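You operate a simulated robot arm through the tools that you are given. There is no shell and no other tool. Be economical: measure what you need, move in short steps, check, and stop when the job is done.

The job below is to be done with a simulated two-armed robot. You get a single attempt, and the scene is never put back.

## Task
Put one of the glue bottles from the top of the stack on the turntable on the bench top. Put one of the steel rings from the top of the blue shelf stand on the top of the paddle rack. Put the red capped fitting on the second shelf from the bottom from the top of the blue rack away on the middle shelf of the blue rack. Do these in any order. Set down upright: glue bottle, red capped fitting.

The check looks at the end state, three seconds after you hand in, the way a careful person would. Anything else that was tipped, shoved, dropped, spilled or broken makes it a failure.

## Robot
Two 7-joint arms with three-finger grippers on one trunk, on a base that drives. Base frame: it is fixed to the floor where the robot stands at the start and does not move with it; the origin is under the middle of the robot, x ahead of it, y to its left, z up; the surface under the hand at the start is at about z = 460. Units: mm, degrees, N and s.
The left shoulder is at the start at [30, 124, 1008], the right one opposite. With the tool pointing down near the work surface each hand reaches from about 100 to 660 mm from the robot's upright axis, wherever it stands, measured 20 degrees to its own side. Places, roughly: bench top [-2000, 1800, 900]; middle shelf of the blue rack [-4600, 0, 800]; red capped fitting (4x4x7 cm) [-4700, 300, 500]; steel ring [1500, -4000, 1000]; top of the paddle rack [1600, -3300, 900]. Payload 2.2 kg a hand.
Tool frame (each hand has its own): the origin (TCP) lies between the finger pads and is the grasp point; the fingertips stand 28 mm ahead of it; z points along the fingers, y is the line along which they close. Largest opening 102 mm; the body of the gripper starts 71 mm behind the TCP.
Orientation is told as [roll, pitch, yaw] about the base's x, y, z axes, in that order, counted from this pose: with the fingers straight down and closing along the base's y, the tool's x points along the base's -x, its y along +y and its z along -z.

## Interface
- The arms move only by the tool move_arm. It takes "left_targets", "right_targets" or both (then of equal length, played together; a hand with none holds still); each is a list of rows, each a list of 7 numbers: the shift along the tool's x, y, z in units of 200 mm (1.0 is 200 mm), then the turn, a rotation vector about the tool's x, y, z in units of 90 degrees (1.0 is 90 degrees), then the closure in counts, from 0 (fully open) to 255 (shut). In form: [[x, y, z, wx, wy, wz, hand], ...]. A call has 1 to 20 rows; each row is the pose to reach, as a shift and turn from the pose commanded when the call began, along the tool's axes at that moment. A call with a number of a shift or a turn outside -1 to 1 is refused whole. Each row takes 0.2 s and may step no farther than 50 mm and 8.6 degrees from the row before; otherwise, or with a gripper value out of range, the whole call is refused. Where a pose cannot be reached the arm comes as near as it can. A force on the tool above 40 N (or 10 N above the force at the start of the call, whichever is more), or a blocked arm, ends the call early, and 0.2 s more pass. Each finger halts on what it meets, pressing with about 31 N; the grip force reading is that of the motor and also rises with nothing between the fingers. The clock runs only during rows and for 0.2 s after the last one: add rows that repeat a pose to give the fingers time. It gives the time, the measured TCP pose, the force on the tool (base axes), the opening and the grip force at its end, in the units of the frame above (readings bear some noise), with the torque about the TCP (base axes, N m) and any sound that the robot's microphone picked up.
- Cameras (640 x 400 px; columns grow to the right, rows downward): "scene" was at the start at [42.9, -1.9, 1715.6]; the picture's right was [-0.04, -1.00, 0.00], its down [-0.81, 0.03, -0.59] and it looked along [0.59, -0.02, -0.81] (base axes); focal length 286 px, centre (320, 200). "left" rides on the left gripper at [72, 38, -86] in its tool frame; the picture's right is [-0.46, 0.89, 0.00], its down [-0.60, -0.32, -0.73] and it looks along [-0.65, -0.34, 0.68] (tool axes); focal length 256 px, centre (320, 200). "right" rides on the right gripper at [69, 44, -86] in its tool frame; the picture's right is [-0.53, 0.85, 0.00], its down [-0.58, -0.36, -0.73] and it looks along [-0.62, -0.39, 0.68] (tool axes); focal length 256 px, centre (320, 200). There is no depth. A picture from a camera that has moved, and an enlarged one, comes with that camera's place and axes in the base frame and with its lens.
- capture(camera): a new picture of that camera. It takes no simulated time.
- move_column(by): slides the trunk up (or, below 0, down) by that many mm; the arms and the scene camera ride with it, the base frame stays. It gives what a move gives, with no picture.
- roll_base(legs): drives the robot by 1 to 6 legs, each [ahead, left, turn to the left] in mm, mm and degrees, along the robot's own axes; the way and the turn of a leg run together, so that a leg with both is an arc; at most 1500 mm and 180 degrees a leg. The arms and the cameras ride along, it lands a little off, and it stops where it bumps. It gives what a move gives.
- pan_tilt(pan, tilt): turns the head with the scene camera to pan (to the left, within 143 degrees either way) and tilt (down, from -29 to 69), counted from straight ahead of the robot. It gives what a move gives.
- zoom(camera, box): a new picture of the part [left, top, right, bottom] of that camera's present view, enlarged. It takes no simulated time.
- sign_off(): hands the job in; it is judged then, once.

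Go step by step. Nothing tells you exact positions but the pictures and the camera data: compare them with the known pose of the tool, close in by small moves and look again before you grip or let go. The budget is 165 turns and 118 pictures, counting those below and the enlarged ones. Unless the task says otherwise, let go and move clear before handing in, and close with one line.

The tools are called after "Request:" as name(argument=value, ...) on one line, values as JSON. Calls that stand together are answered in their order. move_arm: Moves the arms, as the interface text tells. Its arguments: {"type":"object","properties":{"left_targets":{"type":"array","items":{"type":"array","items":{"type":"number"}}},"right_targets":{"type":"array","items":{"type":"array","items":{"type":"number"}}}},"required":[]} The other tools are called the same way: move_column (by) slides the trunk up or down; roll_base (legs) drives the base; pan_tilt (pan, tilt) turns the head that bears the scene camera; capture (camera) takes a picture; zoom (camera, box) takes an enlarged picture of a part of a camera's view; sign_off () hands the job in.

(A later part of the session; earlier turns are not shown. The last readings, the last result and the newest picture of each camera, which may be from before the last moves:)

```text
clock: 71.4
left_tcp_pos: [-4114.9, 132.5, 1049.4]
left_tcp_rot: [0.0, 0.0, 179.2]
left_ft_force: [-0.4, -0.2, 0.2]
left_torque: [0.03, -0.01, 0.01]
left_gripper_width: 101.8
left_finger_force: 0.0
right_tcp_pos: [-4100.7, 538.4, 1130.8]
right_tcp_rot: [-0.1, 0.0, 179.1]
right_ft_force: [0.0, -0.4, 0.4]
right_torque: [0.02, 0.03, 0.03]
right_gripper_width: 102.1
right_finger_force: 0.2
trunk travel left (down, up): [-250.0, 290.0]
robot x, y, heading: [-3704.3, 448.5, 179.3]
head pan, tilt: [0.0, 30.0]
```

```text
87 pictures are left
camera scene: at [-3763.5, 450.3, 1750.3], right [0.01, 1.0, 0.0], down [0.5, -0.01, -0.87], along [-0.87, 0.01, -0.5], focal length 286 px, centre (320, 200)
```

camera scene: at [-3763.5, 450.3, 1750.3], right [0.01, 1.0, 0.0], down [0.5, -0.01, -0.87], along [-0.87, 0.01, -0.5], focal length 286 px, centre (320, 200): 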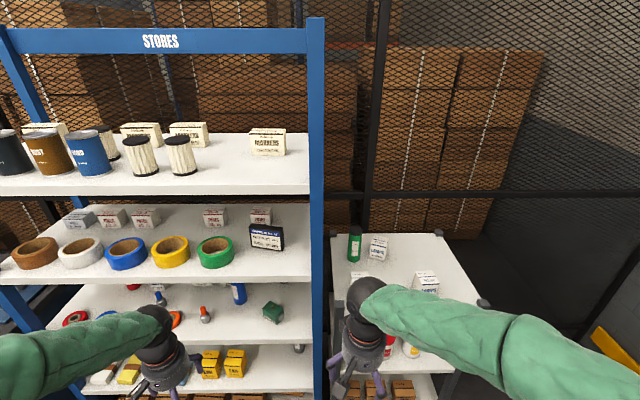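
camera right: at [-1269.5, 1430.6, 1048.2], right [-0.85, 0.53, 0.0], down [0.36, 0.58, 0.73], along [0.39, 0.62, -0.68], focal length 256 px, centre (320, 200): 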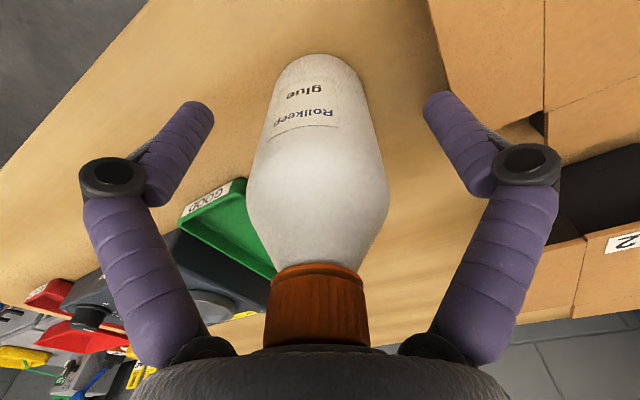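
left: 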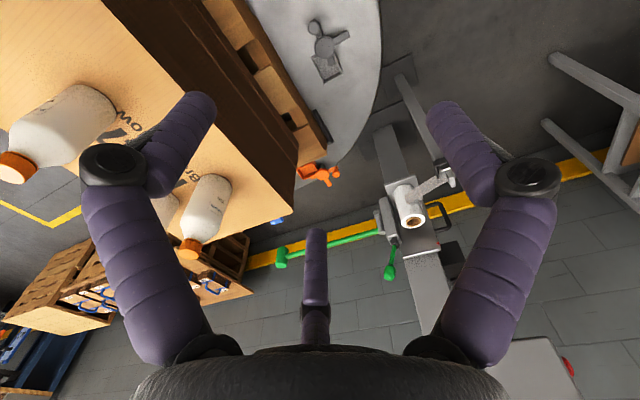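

I need to see the lower shelves: lower the trunk and tilt down.

Request:
move_column(by=-245)

Request:
pan_tilt(pan=8, tilt=42)

Request:
capture(camera="scene")

Request:
capture(camera="left")

```text
clock: 74.0
left_tcp_pos: [-4115.0, 133.0, 804.5]
left_tcp_rot: [0.0, -0.1, 179.2]
left_ft_force: [0.2, 0.3, -0.4]
left_torque: [-0.04, -0.04, 0.02]
left_gripper_width: 102.2
left_finger_force: 0.0
right_tcp_pos: [-4099.8, 539.7, 887.1]
right_tcp_rot: [0.0, 0.0, 179.2]
right_ft_force: [0.3, -0.1, 0.2]
right_torque: [0.0, 0.02, -0.02]
right_gripper_width: 101.8
right_finger_force: 0.0
trunk travel left (down, up): [-5.0, 535.0]
robot x, y, heading: [-3704.1, 446.2, 179.0]
head pan, tilt: [0.0, 30.0]
```

```text
clock: 74.7
left_tcp_pos: [-4114.3, 133.6, 804.1]
left_tcp_rot: [0.0, 0.0, 179.1]
left_ft_force: [0.7, -0.3, -1.0]
left_torque: [-0.02, 0.01, 0.0]
left_gripper_width: 102.0
left_finger_force: 0.0
right_tcp_pos: [-4101.3, 539.7, 886.4]
right_tcp_rot: [0.0, 0.0, 179.2]
right_ft_force: [0.1, 0.4, 0.4]
right_torque: [0.04, -0.02, -0.04]
right_gripper_width: 102.0
right_finger_force: 0.1
trunk travel left (down, up): [-5.0, 535.0]
robot x, y, heading: [-3699.6, 448.1, 178.9]
head pan, tilt: [8.0, 42.0]
```

```text
86 pictures are left
camera scene: at [-3756.0, 439.6, 1487.1], right [-0.13, 0.99, 0.0], down [0.66, 0.08, -0.74], along [-0.74, -0.09, -0.67], focal length 286 px, centre (320, 200)
```

scene: 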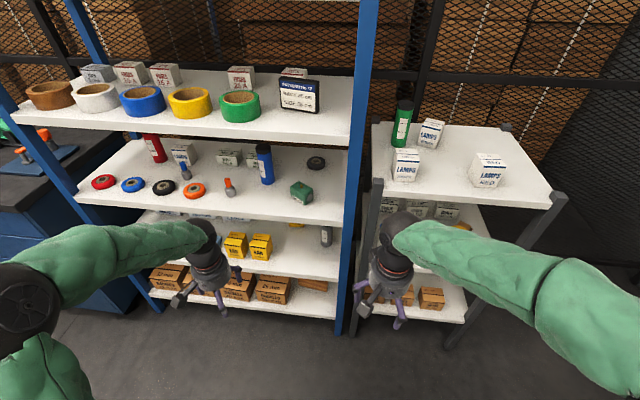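

```text
85 pictures are left
camera left: at [-4042.5, 93.2, 891.9], right [-0.48, -0.88, 0.0], down [-0.6, 0.33, 0.73], along [-0.64, 0.35, -0.68], focal length 256 px, centre (320, 200)
```

left: 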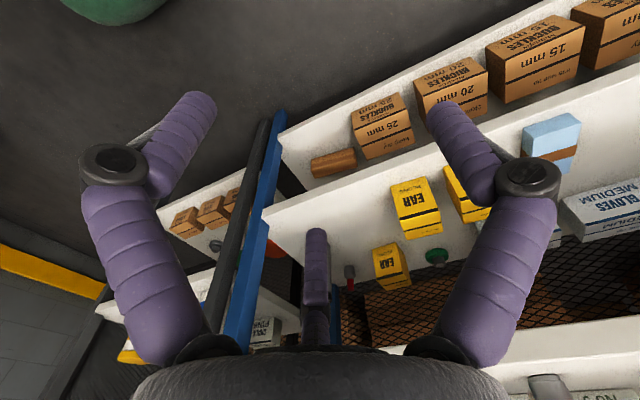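

A fitting seems to be near the right post of the second shelf. I'll enlarge it.

Request:
zoom(camera="scene", box=[200, 190, 380, 300])

Request:
zoom(camera="left", box=[250, 150, 450, 290])

```text
3.56 times, centred on (290, 245) of scene
camera zoom: at [-3756.0, 439.6, 1487.1], right [-0.13, 0.99, 0.0], down [0.66, 0.08, -0.74], along [-0.74, -0.09, -0.67], focal length 1016 px, centre (427, 40)
```

zoom: 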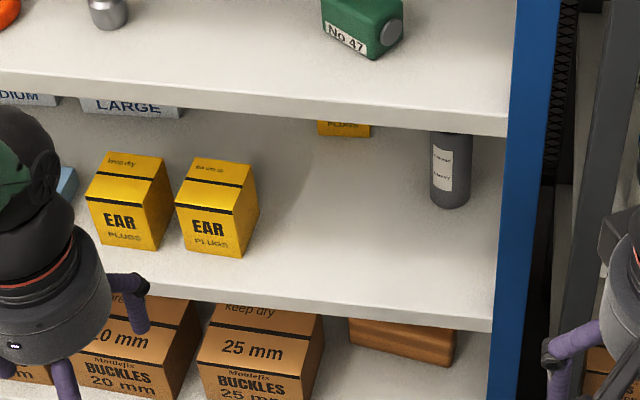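

```text
2.86 times, centred on (350, 220) of left
camera zoom: at [-4042.5, 93.2, 891.9], right [-0.48, -0.88, 0.0], down [-0.6, 0.33, 0.73], along [-0.64, 0.35, -0.68], focal length 731 px, centre (234, 143)
```

zoom: 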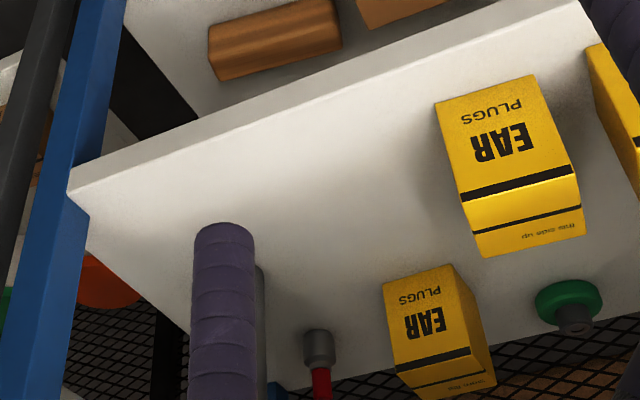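

The labelled grey cylinder at the front right is another item; the red-topped fitting sits behind it at about (-4690, 340). I need a forward-pointing hand with the camera on top, so I turn the left wrist about its axis by 180° in free air first.

Request:
move_arm(left_targets=[[0, 0, 0, 0, 0, 0.09, 0], [0, 0, 0, 0, 0, 0.18, 0], [0, 0, 0, 0, 0, 0.27, 0], [0, 0, 0, 0, 0, 0.36, 0], [0, 0, 0, 0, 0, 0.45, 0], [0, 0, 0, 0, 0, 0.54, 0], [0, 0, 0, 0, 0, 0.63, 0], [0, 0, 0, 0, 0, 0.72, 0], [0, 0, 0, 0, 0, 0.81, 0], [0, 0, 0, 0, 0, 0.9, 0], [0, 0, 0, 0, 0, 0.99, 0], [0, 0, 0, 0, 0, 1.0, 0]])

Request:
move_arm(left_targets=[[0, 0, 0, 0, 0, 0.09, 0], [0, 0, 0, 0, 0, 0.18, 0], [0, 0, 0, 0, 0, 0.27, 0], [0, 0, 0, 0, 0, 0.36, 0], [0, 0, 0, 0, 0, 0.45, 0], [0, 0, 0, 0, 0, 0.54, 0], [0, 0, 0, 0, 0, 0.63, 0], [0, 0, 0, 0, 0, 0.72, 0], [0, 0, 0, 0, 0, 0.81, 0], [0, 0, 0, 0, 0, 0.9, 0], [0, 0, 0, 0, 0, 0.99, 0], [0, 0, 0, 0, 0, 1.0, 0]])

```text
clock: 77.3
left_tcp_pos: [-4114.6, 133.3, 804.2]
left_tcp_rot: [0.0, 0.0, 89.0]
left_ft_force: [1.1, 0.2, 1.0]
left_torque: [-0.03, 0.02, 0.0]
left_gripper_width: 101.9
left_finger_force: 0.0
right_tcp_pos: [-4100.3, 538.3, 885.3]
right_tcp_rot: [0.0, 0.0, 179.2]
right_ft_force: [0.0, -0.4, -0.8]
right_torque: [-0.04, -0.02, 0.02]
right_gripper_width: 102.1
right_finger_force: 0.1
trunk travel left (down, up): [-5.0, 535.0]
robot x, y, heading: [-3702.6, 452.5, 179.2]
head pan, tilt: [8.0, 42.0]
```

```text
clock: 79.9
left_tcp_pos: [-4109.1, 140.5, 794.1]
left_tcp_rot: [0.0, 0.0, -0.9]
left_ft_force: [-0.1, 0.9, -0.5]
left_torque: [-0.01, 0.03, -0.04]
left_gripper_width: 102.2
left_finger_force: 0.0
left hand out of reach, approached as far as the arm can: row 12
right_tcp_pos: [-4100.4, 538.7, 886.7]
right_tcp_rot: [0.1, 0.0, 179.1]
right_ft_force: [-0.1, -0.1, 0.0]
right_torque: [-0.02, -0.01, 0.01]
right_gripper_width: 102.2
right_finger_force: 0.1
trunk travel left (down, up): [-5.0, 535.0]
robot x, y, heading: [-3701.5, 453.2, 179.2]
head pan, tilt: [8.0, 42.0]
```

The wrist flip worked. Now pitch the hand forward about its y axis by 70°.

Request:
move_arm(left_targets=[[0, 0, 0, 0, 0.09, 0, 0], [0, 0, 0, 0, 0.18, 0, 0], [0, 0, 0, 0, 0.27, 0, 0], [0, 0, 0, 0, 0.36, 0, 0], [0, 0, 0, 0, 0.45, 0, 0], [0, 0, 0, 0, 0.54, 0, 0], [0, 0, 0, 0, 0.63, 0, 0], [0, 0, 0, 0, 0.72, 0, 0], [0, 0, 0, 0, 0.78, 0, 0]])

Request:
capture(camera="left")

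Request:
capture(camera="scene")

```text
clock: 81.9
left_tcp_pos: [-4111.1, 139.7, 793.4]
left_tcp_rot: [-0.2, 70.4, -1.0]
left_ft_force: [0.3, -0.5, -0.2]
left_torque: [0.0, -0.03, -0.06]
left_gripper_width: 102.0
left_finger_force: 0.1
right_tcp_pos: [-4099.8, 540.8, 886.1]
right_tcp_rot: [0.0, 0.0, 179.3]
right_ft_force: [0.6, 0.0, -0.5]
right_torque: [-0.04, 0.02, 0.01]
right_gripper_width: 102.0
right_finger_force: 0.1
trunk travel left (down, up): [-5.0, 535.0]
robot x, y, heading: [-3702.1, 452.8, 179.2]
head pan, tilt: [8.0, 42.0]
```

```text
82 pictures are left
camera left: at [-4053.0, 177.1, 891.8], right [0.17, 0.88, -0.44], down [0.89, -0.33, -0.32], along [-0.43, -0.34, -0.84], focal length 256 px, centre (320, 200)
```

left: 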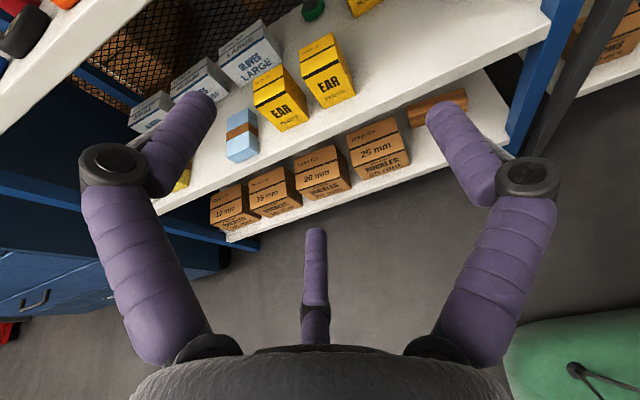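

```text
81 pictures are left
camera scene: at [-3755.7, 439.8, 1487.1], right [-0.13, 0.99, 0.0], down [0.66, 0.08, -0.74], along [-0.74, -0.09, -0.67], focal length 286 px, centre (320, 200)
```

scene: 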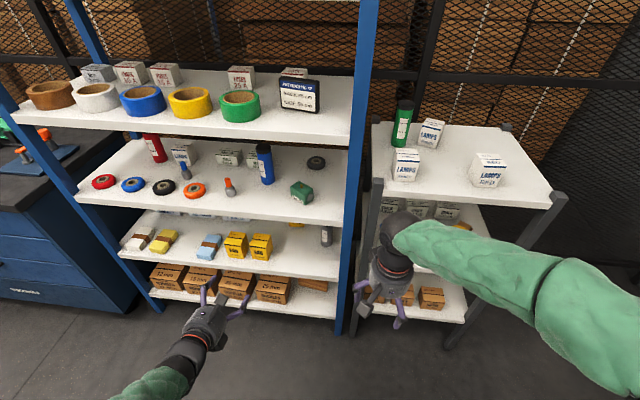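

The hand now points forward with the camera above. I want to see what the middle purple piece on the gripper is, since it matters for clearance to the shelf.

Request:
zoom(camera="scene", box=[140, 270, 270, 350])

Request:
capture(camera="right")

```text
4.92 times, centred on (205, 310) of scene
camera zoom: at [-3755.7, 439.8, 1487.1], right [-0.13, 0.99, 0.0], down [0.66, 0.08, -0.74], along [-0.74, -0.09, -0.67], focal length 1407 px, centre (886, -342)
```

zoom: 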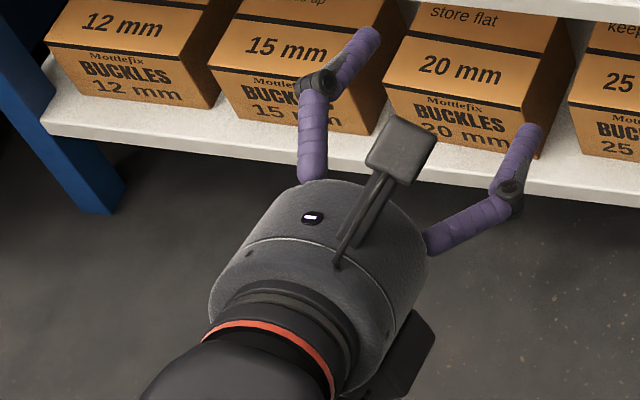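

```text
79 pictures are left
camera right: at [-4033.4, 494.6, 973.3], right [-0.55, -0.84, 0.0], down [-0.57, 0.37, 0.73], along [-0.61, 0.4, -0.68], focal length 256 px, centre (320, 200)
```

right: 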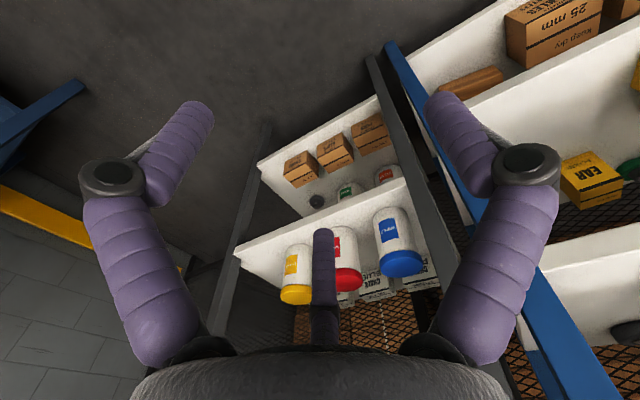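

I'll turn the base 29° to the right so the hand can come in diagonally between the ear-plug boxes and the grey cylinder, and stand back a bit before extending.

Request:
roll_base(legs=[[0, 0, -29.2], [-185, 416, 0]])

Request:
move_arm(left_targets=[[0, 0, 0, 0, 0, 0, 0], [-0.2, 0.1, 0, 0, 0, 0, 0], [-0.4, 0.2, 0, 0, 0, 0, 0], [-0.6, 0.3, 0.0, 0, 0, 0, 0], [-0.8, 0.4, 0.0, 0, 0, 0, 0], [-1.0, 0.5, 0.0, 0, 0, 0, 0]])

Request:
capture(camera="left")

Request:
capture(camera="scene")

```text
clock: 86.1
left_tcp_pos: [-4253.8, -81.7, 793.6]
left_tcp_rot: [0.0, 70.2, -29.5]
left_ft_force: [0.0, -0.2, -0.3]
left_torque: [-0.01, 0.0, 0.0]
left_gripper_width: 102.0
left_finger_force: 0.0
right_tcp_pos: [-4054.5, 261.7, 886.3]
right_tcp_rot: [0.1, 0.0, 150.5]
right_ft_force: [-1.0, -0.7, 0.0]
right_torque: [-0.04, 0.02, 0.04]
right_gripper_width: 102.2
right_finger_force: 0.1
trunk travel left (down, up): [-5.0, 535.0]
robot x, y, heading: [-3752.1, -5.2, 150.4]
head pan, tilt: [8.0, 42.0]
```

```text
clock: 87.7
left_tcp_pos: [-4168.2, -53.7, 759.9]
left_tcp_rot: [-2.0, 72.8, -37.9]
left_ft_force: [0.1, -0.2, 1.1]
left_torque: [-0.02, 0.0, 0.01]
left_gripper_width: 102.2
left_finger_force: 0.2
left hand out of reach, approached as far as the arm can: row 2, 3, 4, 5, 6
right_tcp_pos: [-4054.8, 262.7, 885.6]
right_tcp_rot: [-0.1, 0.0, 150.5]
right_ft_force: [-1.0, -0.4, 0.7]
right_torque: [0.02, 0.01, 0.03]
right_gripper_width: 102.0
right_finger_force: 0.0
trunk travel left (down, up): [-5.0, 535.0]
robot x, y, heading: [-3747.1, -8.7, 150.6]
head pan, tilt: [8.0, 42.0]
stopped in row 6 (left hand): the arm was blocked; the commanded pose is now the measured one
```

```text
78 pictures are left
camera left: at [-4095.5, -58.7, 854.5], right [0.63, 0.63, -0.45], down [0.52, -0.77, -0.36], along [-0.58, -0.01, -0.82], focal length 256 px, centre (320, 200)
```

left: 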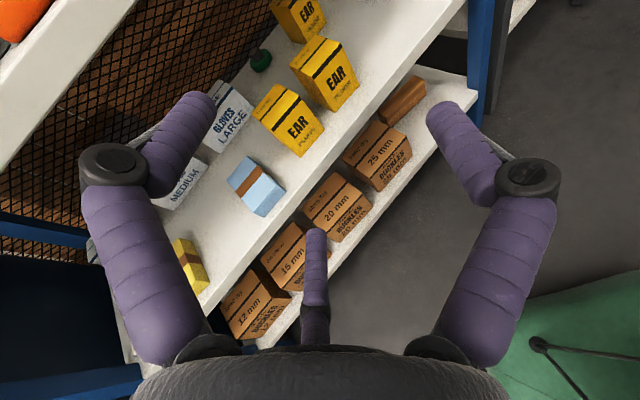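

```text
77 pictures are left
camera scene: at [-3800.0, 10.0, 1487.1], right [0.37, 0.93, 0.0], down [0.62, -0.25, -0.74], along [-0.69, 0.27, -0.67], focal length 286 px, centre (320, 200)
```

scene: 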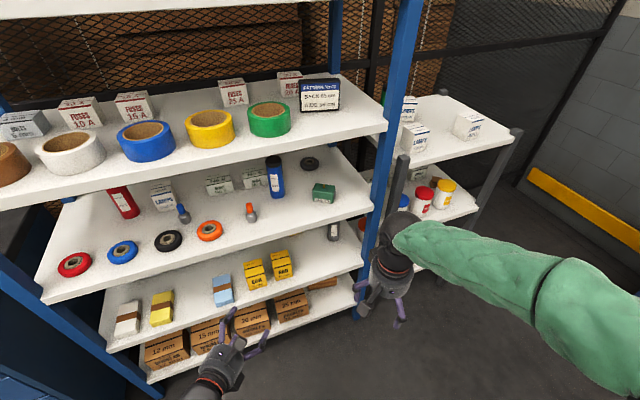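

The arm was near a joint limit when moved down while drawn back. I'll extend forward along the tool first.

Request:
move_arm(left_targets=[[0, 0, 0.2, 0, 0, 0, 0], [0, 0, 0.4, 0, 0, 0, 0], [-0.1, 0, 0.6, 0, 0, 0, 0], [-0.25, 0, 0.8, 0, 0, 0, 0], [-0.4, 0, 0.8, 0, 0, 0, 0]])

```text
clock: 88.8
left_tcp_pos: [-4345.2, -47.5, 766.2]
left_tcp_rot: [-13.0, 77.0, -49.2]
left_ft_force: [18.4, -7.7, 8.5]
left_torque: [0.3, 1.12, 0.44]
left_gripper_width: 103.2
left_finger_force: 0.0
left hand out of reach, approached as far as the arm can: row 1, 2, 3, 4, 5
right_tcp_pos: [-4053.8, 261.0, 886.2]
right_tcp_rot: [-0.1, -0.1, 150.6]
right_ft_force: [-0.8, 0.5, 0.2]
right_torque: [0.0, -0.01, 0.01]
right_gripper_width: 101.9
right_finger_force: 0.1
trunk travel left (down, up): [-5.0, 535.0]
robot x, y, heading: [-3745.3, -8.0, 150.6]
head pan, tilt: [8.0, 42.0]
stopped in row 5 (left hand): the force on the tool passed its limit at 173 N (the readings are from after the stop); the commanded pose is now the measured one
```

The tool hit something, probably the shelf edge. Looking before moving.

Request:
capture(camera="scene")

Request:
capture(camera="left")

```text
76 pictures are left
camera scene: at [-3797.4, 9.2, 1487.2], right [0.36, 0.93, 0.0], down [0.62, -0.24, -0.74], along [-0.69, 0.27, -0.67], focal length 286 px, centre (320, 200)
```

scene: 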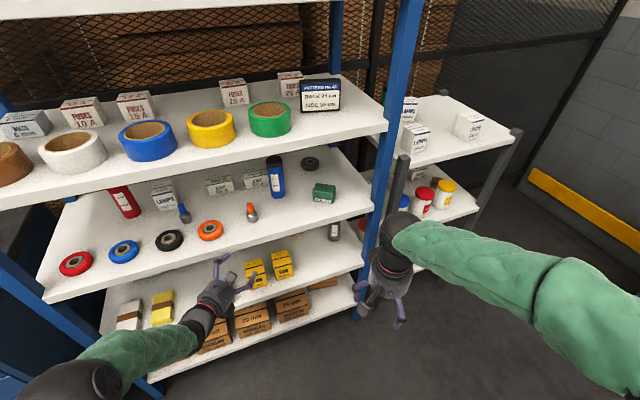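

```text
75 pictures are left
camera left: at [-4264.9, -54.3, 854.5], right [0.6, 0.63, -0.5], down [0.48, -0.78, -0.41], along [-0.65, 0.01, -0.76], focal length 256 px, centre (320, 200)
```

left: 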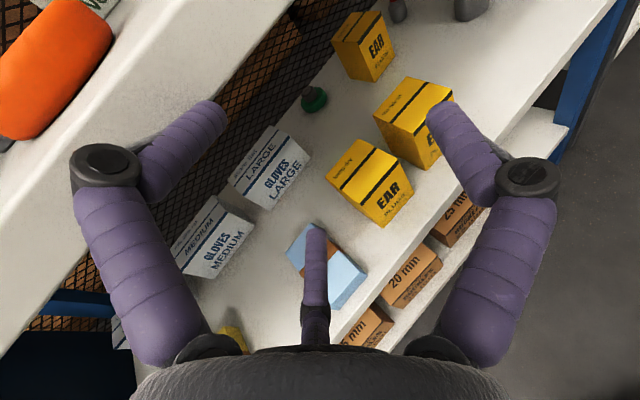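

A fingertip touched the front edge of the middle shelf; nothing on the rack looks moved. I'll back straight off.

Request:
move_arm(left_targets=[[0, 0, -0.2, 0, 0, 0, 0], [0, 0, -0.4, 0, 0, 0, 0], [0, 0, -0.6, 0, 0, 0, 0], [0, 0, -0.7, 0, 0, 0, 0]])

Request:
roll_base(legs=[[-100, 0, 0], [0, 0, 29]])

Request:
capture(camera="scene")

```text
clock: 89.8
left_tcp_pos: [-4235.2, -125.2, 793.6]
left_tcp_rot: [-11.9, 76.7, -48.3]
left_ft_force: [0.8, -0.2, 0.2]
left_torque: [0.01, 0.01, 0.0]
left_gripper_width: 102.0
left_finger_force: 0.1
right_tcp_pos: [-4054.6, 261.2, 885.1]
right_tcp_rot: [-0.1, 0.1, 150.6]
right_ft_force: [0.5, 0.2, 0.4]
right_torque: [-0.02, -0.02, 0.01]
right_gripper_width: 101.7
right_finger_force: 0.0
trunk travel left (down, up): [-5.0, 535.0]
robot x, y, heading: [-3747.4, -3.8, 150.5]
head pan, tilt: [8.0, 42.0]
```

```text
clock: 92.4
left_tcp_pos: [-4026.5, -399.2, 795.0]
left_tcp_rot: [-12.1, 76.7, -18.8]
left_ft_force: [0.1, -0.2, 0.2]
left_torque: [-0.03, -0.02, 0.0]
left_gripper_width: 102.1
left_finger_force: 0.2
right_tcp_pos: [-4060.4, 27.3, 885.3]
right_tcp_rot: [-0.1, 0.0, -179.8]
right_ft_force: [0.1, 0.7, -0.1]
right_torque: [0.0, -0.01, -0.01]
right_gripper_width: 102.0
right_finger_force: 0.1
trunk travel left (down, up): [-5.0, 535.0]
robot x, y, heading: [-3664.2, -57.0, -180.0]
head pan, tilt: [8.0, 42.0]
```

```text
74 pictures are left
camera scene: at [-3714.3, -67.0, 1487.1], right [-0.14, 0.99, 0.0], down [0.66, 0.09, -0.74], along [-0.74, -0.1, -0.67], focal length 286 px, centre (320, 200)
```

scene: 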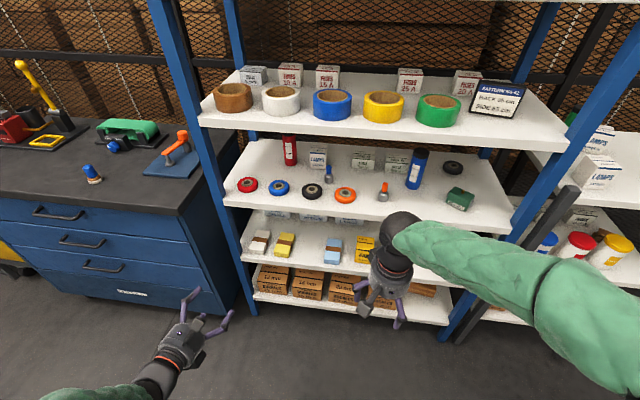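

Facing the rack straight. I test an extended, lowered left-hand pose here in free air, letting the hand yaw to the right as the arm prefers.

Request:
move_arm(left_targets=[[-0.014, 0.05, 0.196, -0.05, 0, 0.012, 0], [-0.028, 0.1, 0.392, -0.1, 0, 0.024, 0], [-0.042, 0.15, 0.588, -0.15, 0, 0.036, 0], [-0.056, 0.2, 0.784, -0.2, 0.01, 0.048, 0], [-0.07, 0.25, 0.98, -0.26, 0.013, 0.06, 0], [-0.07, 0.25, 0.98, -0.26, 0.013, 0.06, 0]])

```text
clock: 93.8
left_tcp_pos: [-4206.4, -328.4, 734.1]
left_tcp_rot: [-11.9, 76.7, -42.8]
left_ft_force: [-0.1, 0.0, -0.1]
left_torque: [0.01, 0.01, -0.03]
left_gripper_width: 101.7
left_finger_force: 0.0
right_tcp_pos: [-4061.6, 27.5, 885.8]
right_tcp_rot: [0.0, 0.1, -179.9]
right_ft_force: [-0.2, 0.0, 0.9]
right_torque: [0.01, -0.03, 0.01]
right_gripper_width: 102.1
right_finger_force: 0.0
trunk travel left (down, up): [-5.0, 535.0]
robot x, y, heading: [-3659.8, -55.1, -179.8]
head pan, tilt: [8.0, 42.0]
```

Reached well. Now lower toward z about 560.

Request:
move_arm(left_targets=[[-0.147, 0.032, 0.133, 0, 0, 0, 0], [-0.294, 0.064, 0.266, 0, 0, 0, 0], [-0.441, 0.096, 0.4, 0, 0, 0, 0], [-0.588, 0.128, 0.532, 0, 0, 0, 0], [-0.737, 0.16, 0.665, 0, 0, 0, 0], [-0.737, 0.16, 0.665, 0, 0, 0, 0]])

Request:
capture(camera="left")

Request:
capture(camera="scene")

```text
clock: 95.2
left_tcp_pos: [-4275.5, -259.1, 559.0]
left_tcp_rot: [-12.0, 76.6, -42.8]
left_ft_force: [0.0, 0.8, -0.2]
left_torque: [-0.02, 0.04, -0.02]
left_gripper_width: 101.7
left_finger_force: 0.1
right_tcp_pos: [-4059.8, 26.6, 885.1]
right_tcp_rot: [-0.1, 0.2, -179.9]
right_ft_force: [-0.1, 0.4, -0.9]
right_torque: [0.03, -0.01, 0.02]
right_gripper_width: 102.0
right_finger_force: 0.1
trunk travel left (down, up): [-5.0, 535.0]
robot x, y, heading: [-3662.8, -57.2, -179.7]
head pan, tilt: [8.0, 42.0]
```

```text
73 pictures are left
camera left: at [-4196.7, -258.2, 647.2], right [0.54, 0.68, -0.49], down [0.55, -0.73, -0.41], along [-0.64, -0.05, -0.77], focal length 256 px, centre (320, 200)
```

left: 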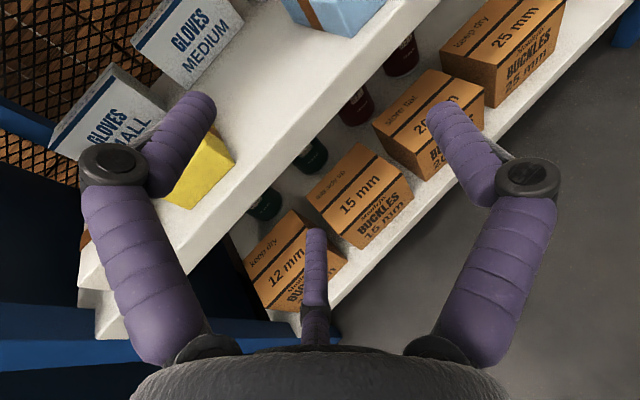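

```text
72 pictures are left
camera scene: at [-3714.6, -66.9, 1487.1], right [-0.14, 0.99, 0.0], down [0.66, 0.09, -0.74], along [-0.74, -0.1, -0.67], focal length 286 px, centre (320, 200)
```

scene: 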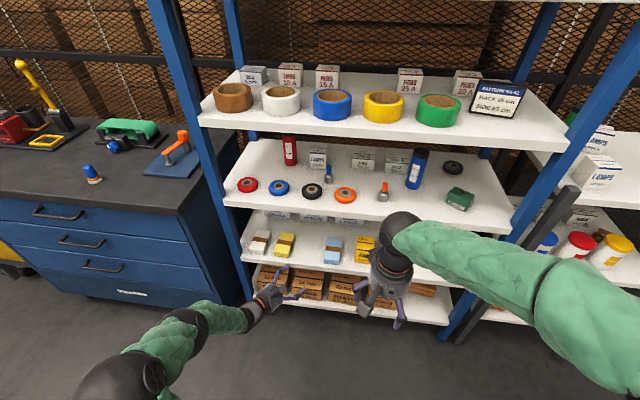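

This pose works: 613 mm ahead, 202 left. I'll retract the right hand out of the way, back up a little and test extending the left arm further, to keep the base clear of the rack.

Request:
roll_base(legs=[[-130, 0, 0]])

Request:
move_arm(left_targets=[[0.016, -0.037, 0.09, 0, 0, 0, 0], [0.033, -0.075, 0.18, 0, 0, 0, 0], [0.05, -0.11, 0.27, 0, 0, 0, 0], [0.067, -0.15, 0.36, 0, 0, 0, 0], [0.083, -0.187, 0.45, 0, 0, 0, 0], [0.083, -0.187, 0.45, 0, 0, 0, 0]], right_targets=[[0.12, -0.15, 0, 0, 0, 0, 0], [0.24, -0.3, 0, 0, 0, 0, 0], [0.36, -0.45, 0, 0, 0, 0, 0], [0.48, -0.6, 0, 0, 0, 0, 0], [0.6, -0.75, 0, 0, 0, 0, 0], [0.7, -0.8, 0, 0, 0, 0, 0]])

```text
clock: 96.5
left_tcp_pos: [-4146.6, -257.7, 559.2]
left_tcp_rot: [-12.2, 76.7, -43.0]
left_ft_force: [0.3, 0.0, 0.0]
left_torque: [-0.02, -0.03, -0.01]
left_gripper_width: 101.8
left_finger_force: 0.1
right_tcp_pos: [-3930.1, 27.3, 886.6]
right_tcp_rot: [-0.1, 0.1, -179.8]
right_ft_force: [0.8, 0.2, -0.4]
right_torque: [-0.04, 0.02, -0.05]
right_gripper_width: 102.3
right_finger_force: 0.0
trunk travel left (down, up): [-5.0, 535.0]
robot x, y, heading: [-3530.6, -58.3, -179.9]
head pan, tilt: [8.0, 42.0]
```

```text
clock: 97.9
left_tcp_pos: [-4242.7, -243.1, 555.4]
left_tcp_rot: [-12.1, 76.7, -42.9]
left_ft_force: [0.1, -0.3, -0.1]
left_torque: [0.02, -0.02, 0.01]
left_gripper_width: 101.8
left_finger_force: 0.1
right_tcp_pos: [-3791.2, 186.8, 885.0]
right_tcp_rot: [0.1, 0.1, -179.9]
right_ft_force: [0.2, -0.4, 0.4]
right_torque: [0.01, -0.01, 0.04]
right_gripper_width: 102.0
right_finger_force: 0.0
trunk travel left (down, up): [-5.0, 535.0]
robot x, y, heading: [-3532.2, -51.5, -179.9]
head pan, tilt: [8.0, 42.0]
```

Now 711 ahead. Shift the base right so the hand stands in front of the diagonal entry line to the fitting.

Request:
roll_base(legs=[[75, 0, 0], [0, -380, 0]])

Request:
capture(camera="left")

Request:
capture(camera="scene")

```text
clock: 100.9
left_tcp_pos: [-4320.7, 137.5, 556.8]
left_tcp_rot: [-12.2, 76.7, -43.2]
left_ft_force: [0.3, 1.1, -0.3]
left_torque: [-0.06, 0.01, 0.01]
left_gripper_width: 102.0
left_finger_force: 0.1
right_tcp_pos: [-3865.7, 564.7, 885.6]
right_tcp_rot: [0.0, 0.0, 179.8]
right_ft_force: [-1.6, 0.5, 0.4]
right_torque: [0.0, 0.01, -0.02]
right_gripper_width: 101.8
right_finger_force: 0.1
trunk travel left (down, up): [-5.0, 535.0]
robot x, y, heading: [-3604.3, 317.8, 180.1]
head pan, tilt: [8.0, 42.0]
```

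```text
71 pictures are left
camera left: at [-4240.0, 136.7, 645.0], right [0.54, 0.68, -0.5], down [0.55, -0.73, -0.41], along [-0.64, -0.05, -0.77], focal length 256 px, centre (320, 200)
```

left: 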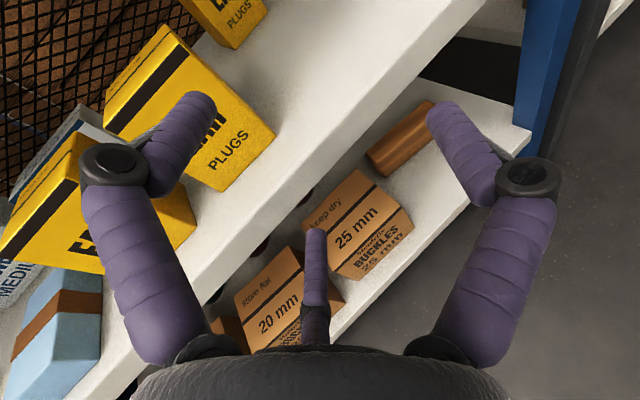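

```text
70 pictures are left
camera scene: at [-3658.6, 309.5, 1487.1], right [-0.14, 0.99, 0.0], down [0.66, 0.09, -0.74], along [-0.74, -0.1, -0.67], focal length 286 px, centre (320, 200)
```

scene: 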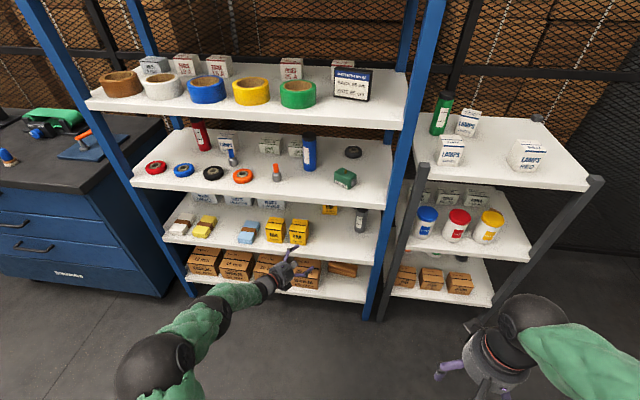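

I'll use the right hand's camera as an observer: bring it to the centre, lower, and turned to look into the second shelf.

Request:
move_arm(right_targets=[[0, 0.2, 0.08, 0, 0, -0.08, 0], [0, 0.4, 0.16, 0, 0, -0.16, 0], [0, 0.6, 0.24, 0, 0, -0.24, 0], [0, 0.8, 0.32, 0, 0, -0.3, 0], [0, 1.0, 0.4, 0, 0, -0.33, 0]])

Request:
move_arm(right_targets=[[0, 0.1, 0.08, 0, -0.09, 0, 0], [0, 0.2, 0.16, 0, -0.18, 0, 0], [0, 0.3, 0.24, 0, -0.27, 0, 0], [0, 0.35, 0.32, 0, -0.36, 0, 0]])

Request:
capture(camera="right")

```text
clock: 102.1
left_tcp_pos: [-4320.3, 135.8, 554.4]
left_tcp_rot: [-12.1, 76.8, -43.0]
left_ft_force: [-0.3, 0.1, 0.5]
left_torque: [-0.02, 0.01, -0.01]
left_gripper_width: 101.7
left_finger_force: 0.0
right_tcp_pos: [-3868.2, 363.6, 804.9]
right_tcp_rot: [0.1, 0.1, -150.4]
right_ft_force: [-0.5, 0.0, 0.0]
right_torque: [0.03, -0.01, 0.0]
right_gripper_width: 101.9
right_finger_force: 0.0
trunk travel left (down, up): [-5.0, 535.0]
robot x, y, heading: [-3606.8, 320.0, 179.9]
head pan, tilt: [8.0, 42.0]
```

```text
clock: 103.1
left_tcp_pos: [-4319.2, 137.6, 555.7]
left_tcp_rot: [-12.1, 76.7, -43.2]
left_ft_force: [0.3, 0.0, -0.5]
left_torque: [-0.01, 0.01, 0.0]
left_gripper_width: 102.1
left_finger_force: 0.0
right_tcp_pos: [-3832.2, 302.6, 741.0]
right_tcp_rot: [0.1, -32.4, -150.4]
right_ft_force: [0.0, 0.5, -0.6]
right_torque: [-0.02, -0.02, -0.02]
right_gripper_width: 101.9
right_finger_force: 0.1
trunk travel left (down, up): [-5.0, 535.0]
robot x, y, heading: [-3605.2, 318.8, 179.9]
head pan, tilt: [8.0, 42.0]
```

```text
69 pictures are left
camera right: at [-3720.7, 316.0, 777.9], right [0.03, -0.96, 0.29], down [-0.26, 0.27, 0.93], along [-0.96, -0.1, -0.24], focal length 256 px, centre (320, 200)
```

right: 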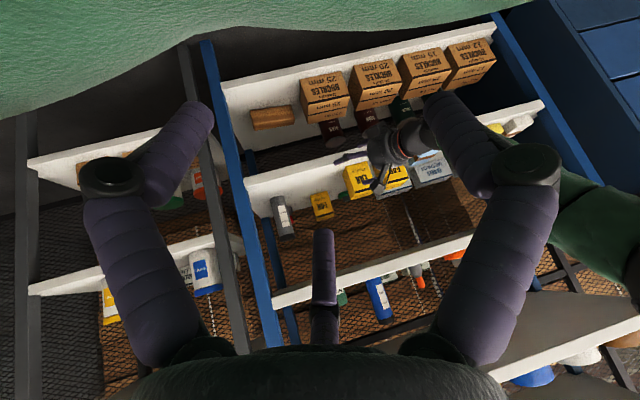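

Request:
zoom(camera="right", box=[230, 130, 450, 270])

```text
2.86 times, centred on (340, 200) of right
camera zoom: at [-3720.7, 316.0, 777.9], right [0.03, -0.96, 0.29], down [-0.26, 0.27, 0.93], along [-0.96, -0.1, -0.24], focal length 731 px, centre (263, 200)
```

zoom: 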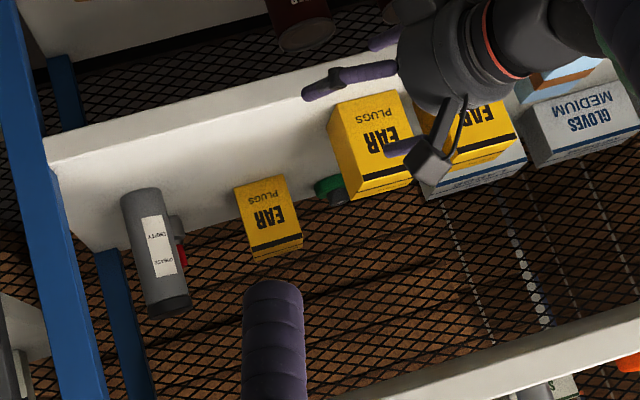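

The fitting stands right behind the grey cylinder, at about (-4688, 345); shelf top about z = 520. The cylinder is at about (-4564, 367). A closer second look will firm up these positions.

Request:
move_arm(right_targets=[[-0.12, -0.07, 0.13, 0, 0, 0, 0], [-0.24, -0.14, 0.26, 0, 0, 0, 0], [-0.36, -0.21, 0.39, 0, 0, 0, 0], [-0.46, -0.22, 0.55, 0, 0, 0, 0], [-0.5, -0.1, 0.7, 0, 0, 0, 0], [-0.5, -0.1, 0.7, 0, 0, 0, 0]])

Request:
zoom(camera="right", box=[180, 100, 460, 275])

```text
clock: 104.5
left_tcp_pos: [-4320.7, 135.3, 555.1]
left_tcp_rot: [-12.0, 76.6, -43.1]
left_ft_force: [0.6, 0.1, -0.2]
left_torque: [0.02, -0.01, 0.0]
left_gripper_width: 101.9
left_finger_force: 0.0
right_tcp_pos: [-3981.2, 239.0, 675.4]
right_tcp_rot: [-0.1, -32.3, -150.4]
right_ft_force: [0.3, 0.3, -0.1]
right_torque: [-0.01, 0.01, 0.02]
right_gripper_width: 102.4
right_finger_force: 0.0
trunk travel left (down, up): [-5.0, 535.0]
robot x, y, heading: [-3603.5, 321.3, 179.7]
head pan, tilt: [8.0, 42.0]
```

```text
2.29 times, centred on (320, 188) of right
camera zoom: at [-3869.7, 253.8, 713.3], right [0.02, -0.96, 0.29], down [-0.26, 0.27, 0.93], along [-0.96, -0.1, -0.25], focal length 585 px, centre (320, 229)
```

zoom: 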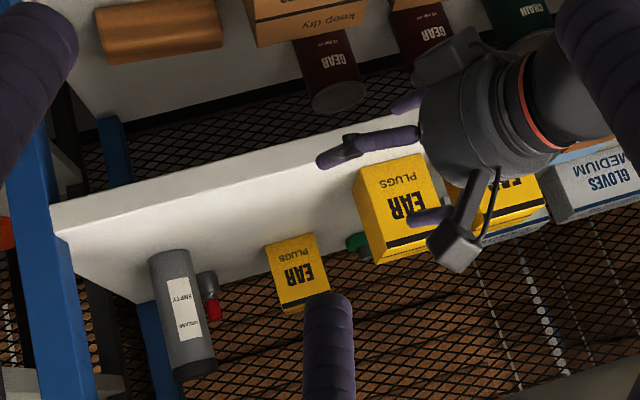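

The fitting is at F ≈ (-4688, 343), gripping its metal base at z ≈ 547; the cylinder C ≈ (-4553, 367) and ear boxes (top about 613) bound the way. I plan a slanted entry, yawed 33° right and pitched 25° down, pushing along the tool axis. First I set that orientation here and test the stroke backwards.

Request:
move_arm(left_targets=[[0, 0, 0, -0.013, -0.066, 0.003, 0], [0, 0, 0, -0.027, -0.133, 0.006, 0], [0, 0, 0, -0.027, -0.133, 0.006, 0]], right_targets=[[0.15, 0.03, -0.2, 0, 0, 0, 0], [0.33, 0.06, -0.4, 0, 0, 0, 0], [0.5, 0.1, -0.6, 0, 0, 0, 0]])

Request:
move_arm(left_targets=[[0, 0, -0.2, 0, 0, 0, 0], [0, 0, -0.4, 0, 0, 0, 0], [0, 0, -0.6, 0, 0, 0, 0], [0, 0, -0.8, 0, 0, 0, 0], [0, 0, -1.0, 0, 0, 0, 0], [0, 0, -1.0, 0, 0, 0, 0]])

Request:
move_arm(left_targets=[[0, 0, -0.2, 0, 0, 0, 70], [0, 0, -0.4, 0, 0, 0, 70], [0, 0, -0.5, 0, 0, 0, 70], [0, 0, -0.5, 0, 0, 0, 70]])

```text
refused: row 1 steps farther than a row can; nothing moved
```

```text
clock: 105.9
left_tcp_pos: [-4155.3, 38.4, 600.8]
left_tcp_rot: [-12.1, 76.7, -43.3]
left_ft_force: [-0.5, 0.1, 0.4]
left_torque: [-0.01, 0.0, 0.0]
left_gripper_width: 102.2
left_finger_force: 0.3
right_tcp_pos: [-3980.3, 240.7, 676.3]
right_tcp_rot: [0.0, -32.4, -150.4]
right_ft_force: [0.3, -0.7, 0.2]
right_torque: [0.0, -0.03, 0.01]
right_gripper_width: 101.7
right_finger_force: 0.1
trunk travel left (down, up): [-5.0, 535.0]
robot x, y, heading: [-3605.4, 323.9, 179.8]
head pan, tilt: [8.0, 42.0]
```

```text
clock: 106.9
left_tcp_pos: [-4069.8, -10.6, 622.9]
left_tcp_rot: [-12.2, 76.7, -43.1]
left_ft_force: [0.0, 0.4, -1.1]
left_torque: [0.02, 0.0, 0.03]
left_gripper_width: 74.0
left_finger_force: 0.0
right_tcp_pos: [-3980.6, 239.2, 676.8]
right_tcp_rot: [0.0, -32.3, -150.5]
right_ft_force: [-0.3, 0.4, 0.6]
right_torque: [-0.02, -0.05, 0.02]
right_gripper_width: 102.1
right_finger_force: 0.1
trunk travel left (down, up): [-5.0, 535.0]
robot x, y, heading: [-3604.9, 318.7, 179.8]
head pan, tilt: [8.0, 42.0]
```

Request:
move_arm(left_targets=[[0.06, 0, -0.014, -0.007, -0.034, 0.002, 70], [0.12, 0, -0.028, -0.013, -0.066, 0.003, 70], [0.18, 0, -0.042, -0.02, -0.1, 0.005, 70], [0.244, -0.012, -0.056, -0.027, -0.133, 0.006, 70], [0.244, -0.012, -0.056, -0.027, -0.133, 0.006, 70]], right_targets=[[0.12, 0.02, -0.15, 0, 0, 0, 0], [0.24, 0.04, -0.3, 0, 0, 0, 0], [0.36, 0.06, -0.45, 0, 0, 0, 0], [0.5, 0.1, -0.6, 0, 0, 0, 0], [0.5, 0.1, -0.6, 0, 0, 0, 0]])

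Request:
move_arm(left_targets=[[0, 0, 0.24, 0, 0, 0, 70], [0, 0, 0.48, 0, 0, 0, 70], [0, 0, 0.72, 0, 0, 0, 70], [0, 0, 0.96, 0, 0, 0, 70]])

Request:
move_arm(left_targets=[[0, 0, 0.24, 0, 0, 0, 70], [0, 0, 0.48, 0, 0, 0, 70], [0, 0, 0.5, 0, 0, 0, 70]])

```text
clock: 108.1
left_tcp_pos: [-4068.5, -11.6, 674.7]
left_tcp_rot: [-5.8, 64.6, -39.2]
left_ft_force: [-0.9, 0.0, 0.2]
left_torque: [-0.02, 0.02, 0.03]
left_gripper_width: 74.0
left_finger_force: 0.1
right_tcp_pos: [-3838.5, 298.1, 725.7]
right_tcp_rot: [-0.1, -32.2, -150.5]
right_ft_force: [0.0, -0.1, -0.7]
right_torque: [-0.01, -0.02, 0.0]
right_gripper_width: 101.8
right_finger_force: 0.1
trunk travel left (down, up): [-5.0, 535.0]
robot x, y, heading: [-3604.6, 323.3, 179.9]
head pan, tilt: [8.0, 42.0]
```

```text
clock: 109.1
left_tcp_pos: [-4214.6, 77.7, 591.4]
left_tcp_rot: [-5.8, 64.8, -39.0]
left_ft_force: [0.0, -0.1, -0.1]
left_torque: [-0.02, -0.05, -0.02]
left_gripper_width: 74.1
left_finger_force: 0.1
right_tcp_pos: [-3840.4, 297.5, 727.1]
right_tcp_rot: [0.0, -32.2, -150.3]
right_ft_force: [0.4, -0.7, 0.2]
right_torque: [0.01, 0.03, 0.01]
right_gripper_width: 102.2
right_finger_force: 0.2
trunk travel left (down, up): [-5.0, 535.0]
robot x, y, heading: [-3606.9, 317.2, 179.8]
head pan, tilt: [8.0, 42.0]
```

```text
clock: 109.9
left_tcp_pos: [-4290.4, 129.9, 548.0]
left_tcp_rot: [-5.8, 64.8, -38.9]
left_ft_force: [0.4, -0.3, 0.6]
left_torque: [-0.02, -0.02, -0.02]
left_gripper_width: 73.8
left_finger_force: 0.0
right_tcp_pos: [-3839.5, 297.7, 726.5]
right_tcp_rot: [0.1, -32.2, -150.5]
right_ft_force: [0.2, 0.2, 0.2]
right_torque: [0.05, -0.04, 0.01]
right_gripper_width: 102.0
right_finger_force: 0.1
trunk travel left (down, up): [-5.0, 535.0]
robot x, y, heading: [-3601.9, 319.8, 179.7]
head pan, tilt: [8.0, 42.0]
```

The stroke works (direction about 32.5° right, 25.7° down). Retract 247 mm, then drive the base diagonally so the retracted hand comes in over the ear boxes under the shelf lip.

Request:
move_arm(left_targets=[[0, 0, -0.24, 0, 0, 0, 70], [0, 0, -0.48, 0, 0, 0, 70], [0, 0, -0.72, 0, 0, 0, 70], [0, 0, -0.96, 0, 0, 0, 70]])

Request:
move_arm(left_targets=[[0, 0, -0.2, 0, 0, 0, 70], [0, 0, -0.275, 0, 0, 0, 70]])

Request:
roll_base(legs=[[200, -107, 0]])

Request:
capture(camera="scene")

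Request:
capture(camera="right")

```text
clock: 110.9
left_tcp_pos: [-4143.7, 37.6, 631.6]
left_tcp_rot: [-5.7, 64.8, -39.1]
left_ft_force: [-0.3, 0.3, 0.0]
left_torque: [0.03, 0.04, 0.06]
left_gripper_width: 74.1
left_finger_force: 0.1
right_tcp_pos: [-3840.1, 297.5, 726.5]
right_tcp_rot: [0.1, -32.3, -150.5]
right_ft_force: [-0.1, 0.4, 0.0]
right_torque: [0.04, 0.03, 0.0]
right_gripper_width: 101.9
right_finger_force: 0.1
trunk travel left (down, up): [-5.0, 535.0]
robot x, y, heading: [-3604.5, 318.4, 179.8]
head pan, tilt: [8.0, 42.0]
```

```text
clock: 111.5
left_tcp_pos: [-4101.7, 10.2, 655.6]
left_tcp_rot: [-5.9, 64.8, -39.4]
left_ft_force: [-0.4, 0.4, -0.1]
left_torque: [0.0, 0.0, -0.03]
left_gripper_width: 74.0
left_finger_force: 0.0
right_tcp_pos: [-3838.5, 297.8, 726.3]
right_tcp_rot: [0.0, -32.3, -150.4]
right_ft_force: [1.2, -0.2, 0.2]
right_torque: [0.0, -0.02, -0.01]
right_gripper_width: 102.1
right_finger_force: 0.0
trunk travel left (down, up): [-5.0, 535.0]
robot x, y, heading: [-3605.4, 322.9, 179.9]
head pan, tilt: [8.0, 42.0]
```

```text
clock: 113.2
left_tcp_pos: [-4298.9, 115.6, 653.9]
left_tcp_rot: [-5.9, 64.7, -39.0]
left_ft_force: [-1.5, -0.1, 0.1]
left_torque: [0.01, -0.03, -0.01]
left_gripper_width: 73.8
left_finger_force: 0.1
right_tcp_pos: [-4037.5, 403.2, 726.5]
right_tcp_rot: [0.1, -32.3, -150.3]
right_ft_force: [-0.5, 0.0, 0.1]
right_torque: [-0.04, -0.02, 0.0]
right_gripper_width: 102.0
right_finger_force: 0.1
trunk travel left (down, up): [-5.0, 535.0]
robot x, y, heading: [-3798.1, 424.9, 179.7]
head pan, tilt: [8.0, 42.0]
```

```text
66 pictures are left
camera scene: at [-3856.0, 415.3, 1487.0], right [-0.14, 0.99, 0.0], down [0.66, 0.09, -0.74], along [-0.74, -0.1, -0.67], focal length 286 px, centre (320, 200)
```

scene: 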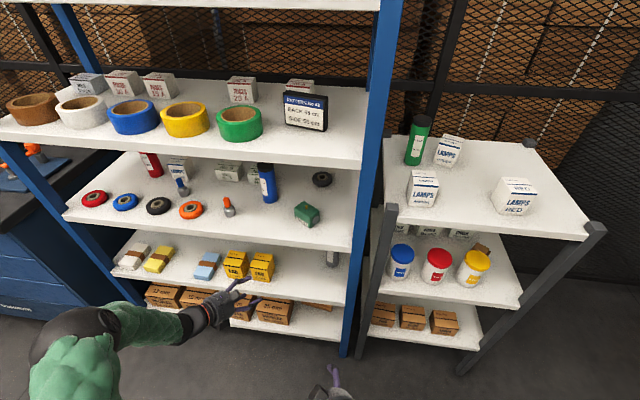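

```text
65 pictures are left
camera right: at [-3925.4, 417.1, 763.5], right [0.03, -0.96, 0.29], down [-0.26, 0.27, 0.93], along [-0.96, -0.1, -0.25], focal length 256 px, centre (320, 200)
```

right: 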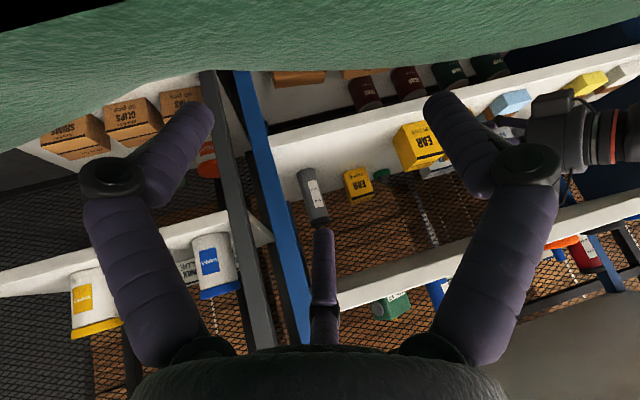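

Request:
roll_base(legs=[[202, -108, 0]])

Request:
capture(camera="left")

Request:
capture(camera="scene")

```text
clock: 114.9
left_tcp_pos: [-4494.8, 222.3, 654.0]
left_tcp_rot: [-5.9, 64.7, -39.2]
left_ft_force: [0.3, 0.6, -0.7]
left_torque: [-0.02, 0.01, 0.0]
left_gripper_width: 74.0
left_finger_force: 0.0
right_tcp_pos: [-4232.7, 510.5, 726.4]
right_tcp_rot: [0.0, -32.2, -150.5]
right_ft_force: [-1.6, -0.2, -0.8]
right_torque: [0.01, -0.03, 0.01]
right_gripper_width: 101.9
right_finger_force: 0.0
trunk travel left (down, up): [-5.0, 535.0]
robot x, y, heading: [-3996.3, 528.8, 179.8]
head pan, tilt: [8.0, 42.0]
```

```text
64 pictures are left
camera left: at [-4432.3, 230.6, 755.7], right [0.65, 0.61, -0.46], down [0.58, -0.78, -0.22], along [-0.5, -0.12, -0.86], focal length 256 px, centre (320, 200)
```

left: 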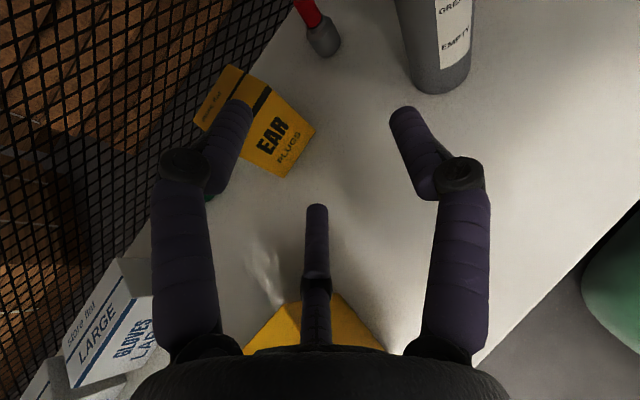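

```text
63 pictures are left
camera scene: at [-4052.0, 522.4, 1487.0], right [-0.14, 0.99, 0.0], down [0.66, 0.09, -0.74], along [-0.74, -0.1, -0.67], focal length 286 px, centre (320, 200)
```

scene: 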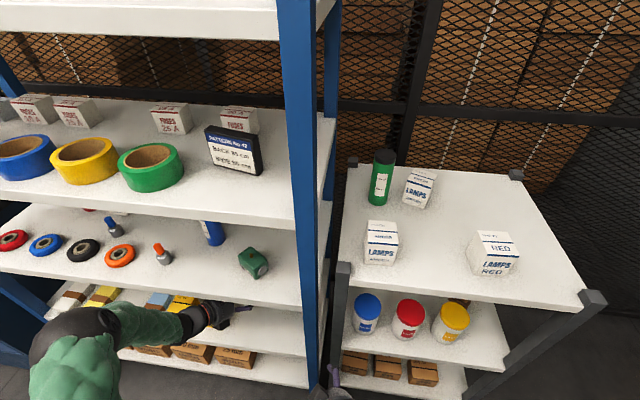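

The fitting is clearly in view at about (-4690, 344), and the rear ear box and cylinder leave about 11 mm each side of the gripper body. I push 150 mm along the tool axis, then look again.

Request:
move_arm(left_targets=[[0, 0, 0.15, 0, 0, 0, 70], [0, 0, 0.3, 0, 0, 0, 70], [0, 0, 0.45, 0, 0, 0, 70], [0, 0, 0.6, 0, 0, 0, 70], [0, 0, 0.75, 0, 0, 0, 70], [0, 0, 0.75, 0, 0, 0, 70]])

Request:
capture(camera="left")

```text
clock: 116.5
left_tcp_pos: [-4575.3, 277.7, 573.0]
left_tcp_rot: [-0.2, 63.8, -32.0]
left_ft_force: [-1.1, -0.2, 1.4]
left_torque: [0.0, -0.01, -0.03]
left_gripper_width: 73.9
left_finger_force: 0.0
right_tcp_pos: [-4222.3, 497.6, 727.9]
right_tcp_rot: [-0.2, -32.5, -148.7]
right_ft_force: [1.3, 0.1, -0.4]
right_torque: [0.02, 0.06, -0.04]
right_gripper_width: 101.5
right_finger_force: 0.0
trunk travel left (down, up): [-5.0, 535.0]
robot x, y, heading: [-3992.5, 527.3, -178.5]
head pan, tilt: [8.0, 42.0]
stopped in row 6 (left hand): the arm was blocked; the commanded pose is now the measured one
```

```text
62 pictures are left
camera left: at [-4516.8, 285.5, 676.6], right [0.64, 0.64, -0.42], down [0.62, -0.76, -0.22], along [-0.46, -0.12, -0.88], focal length 256 px, centre (320, 200)
```

left: 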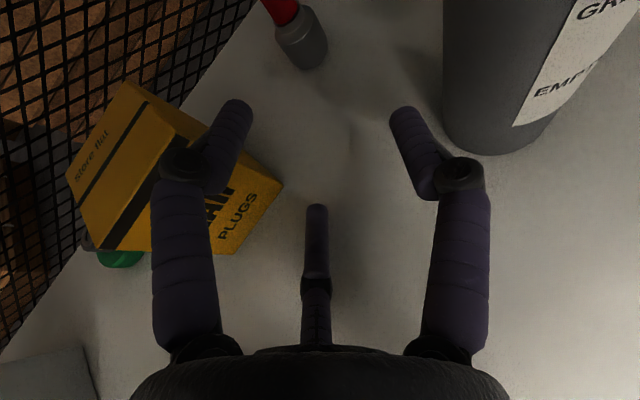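

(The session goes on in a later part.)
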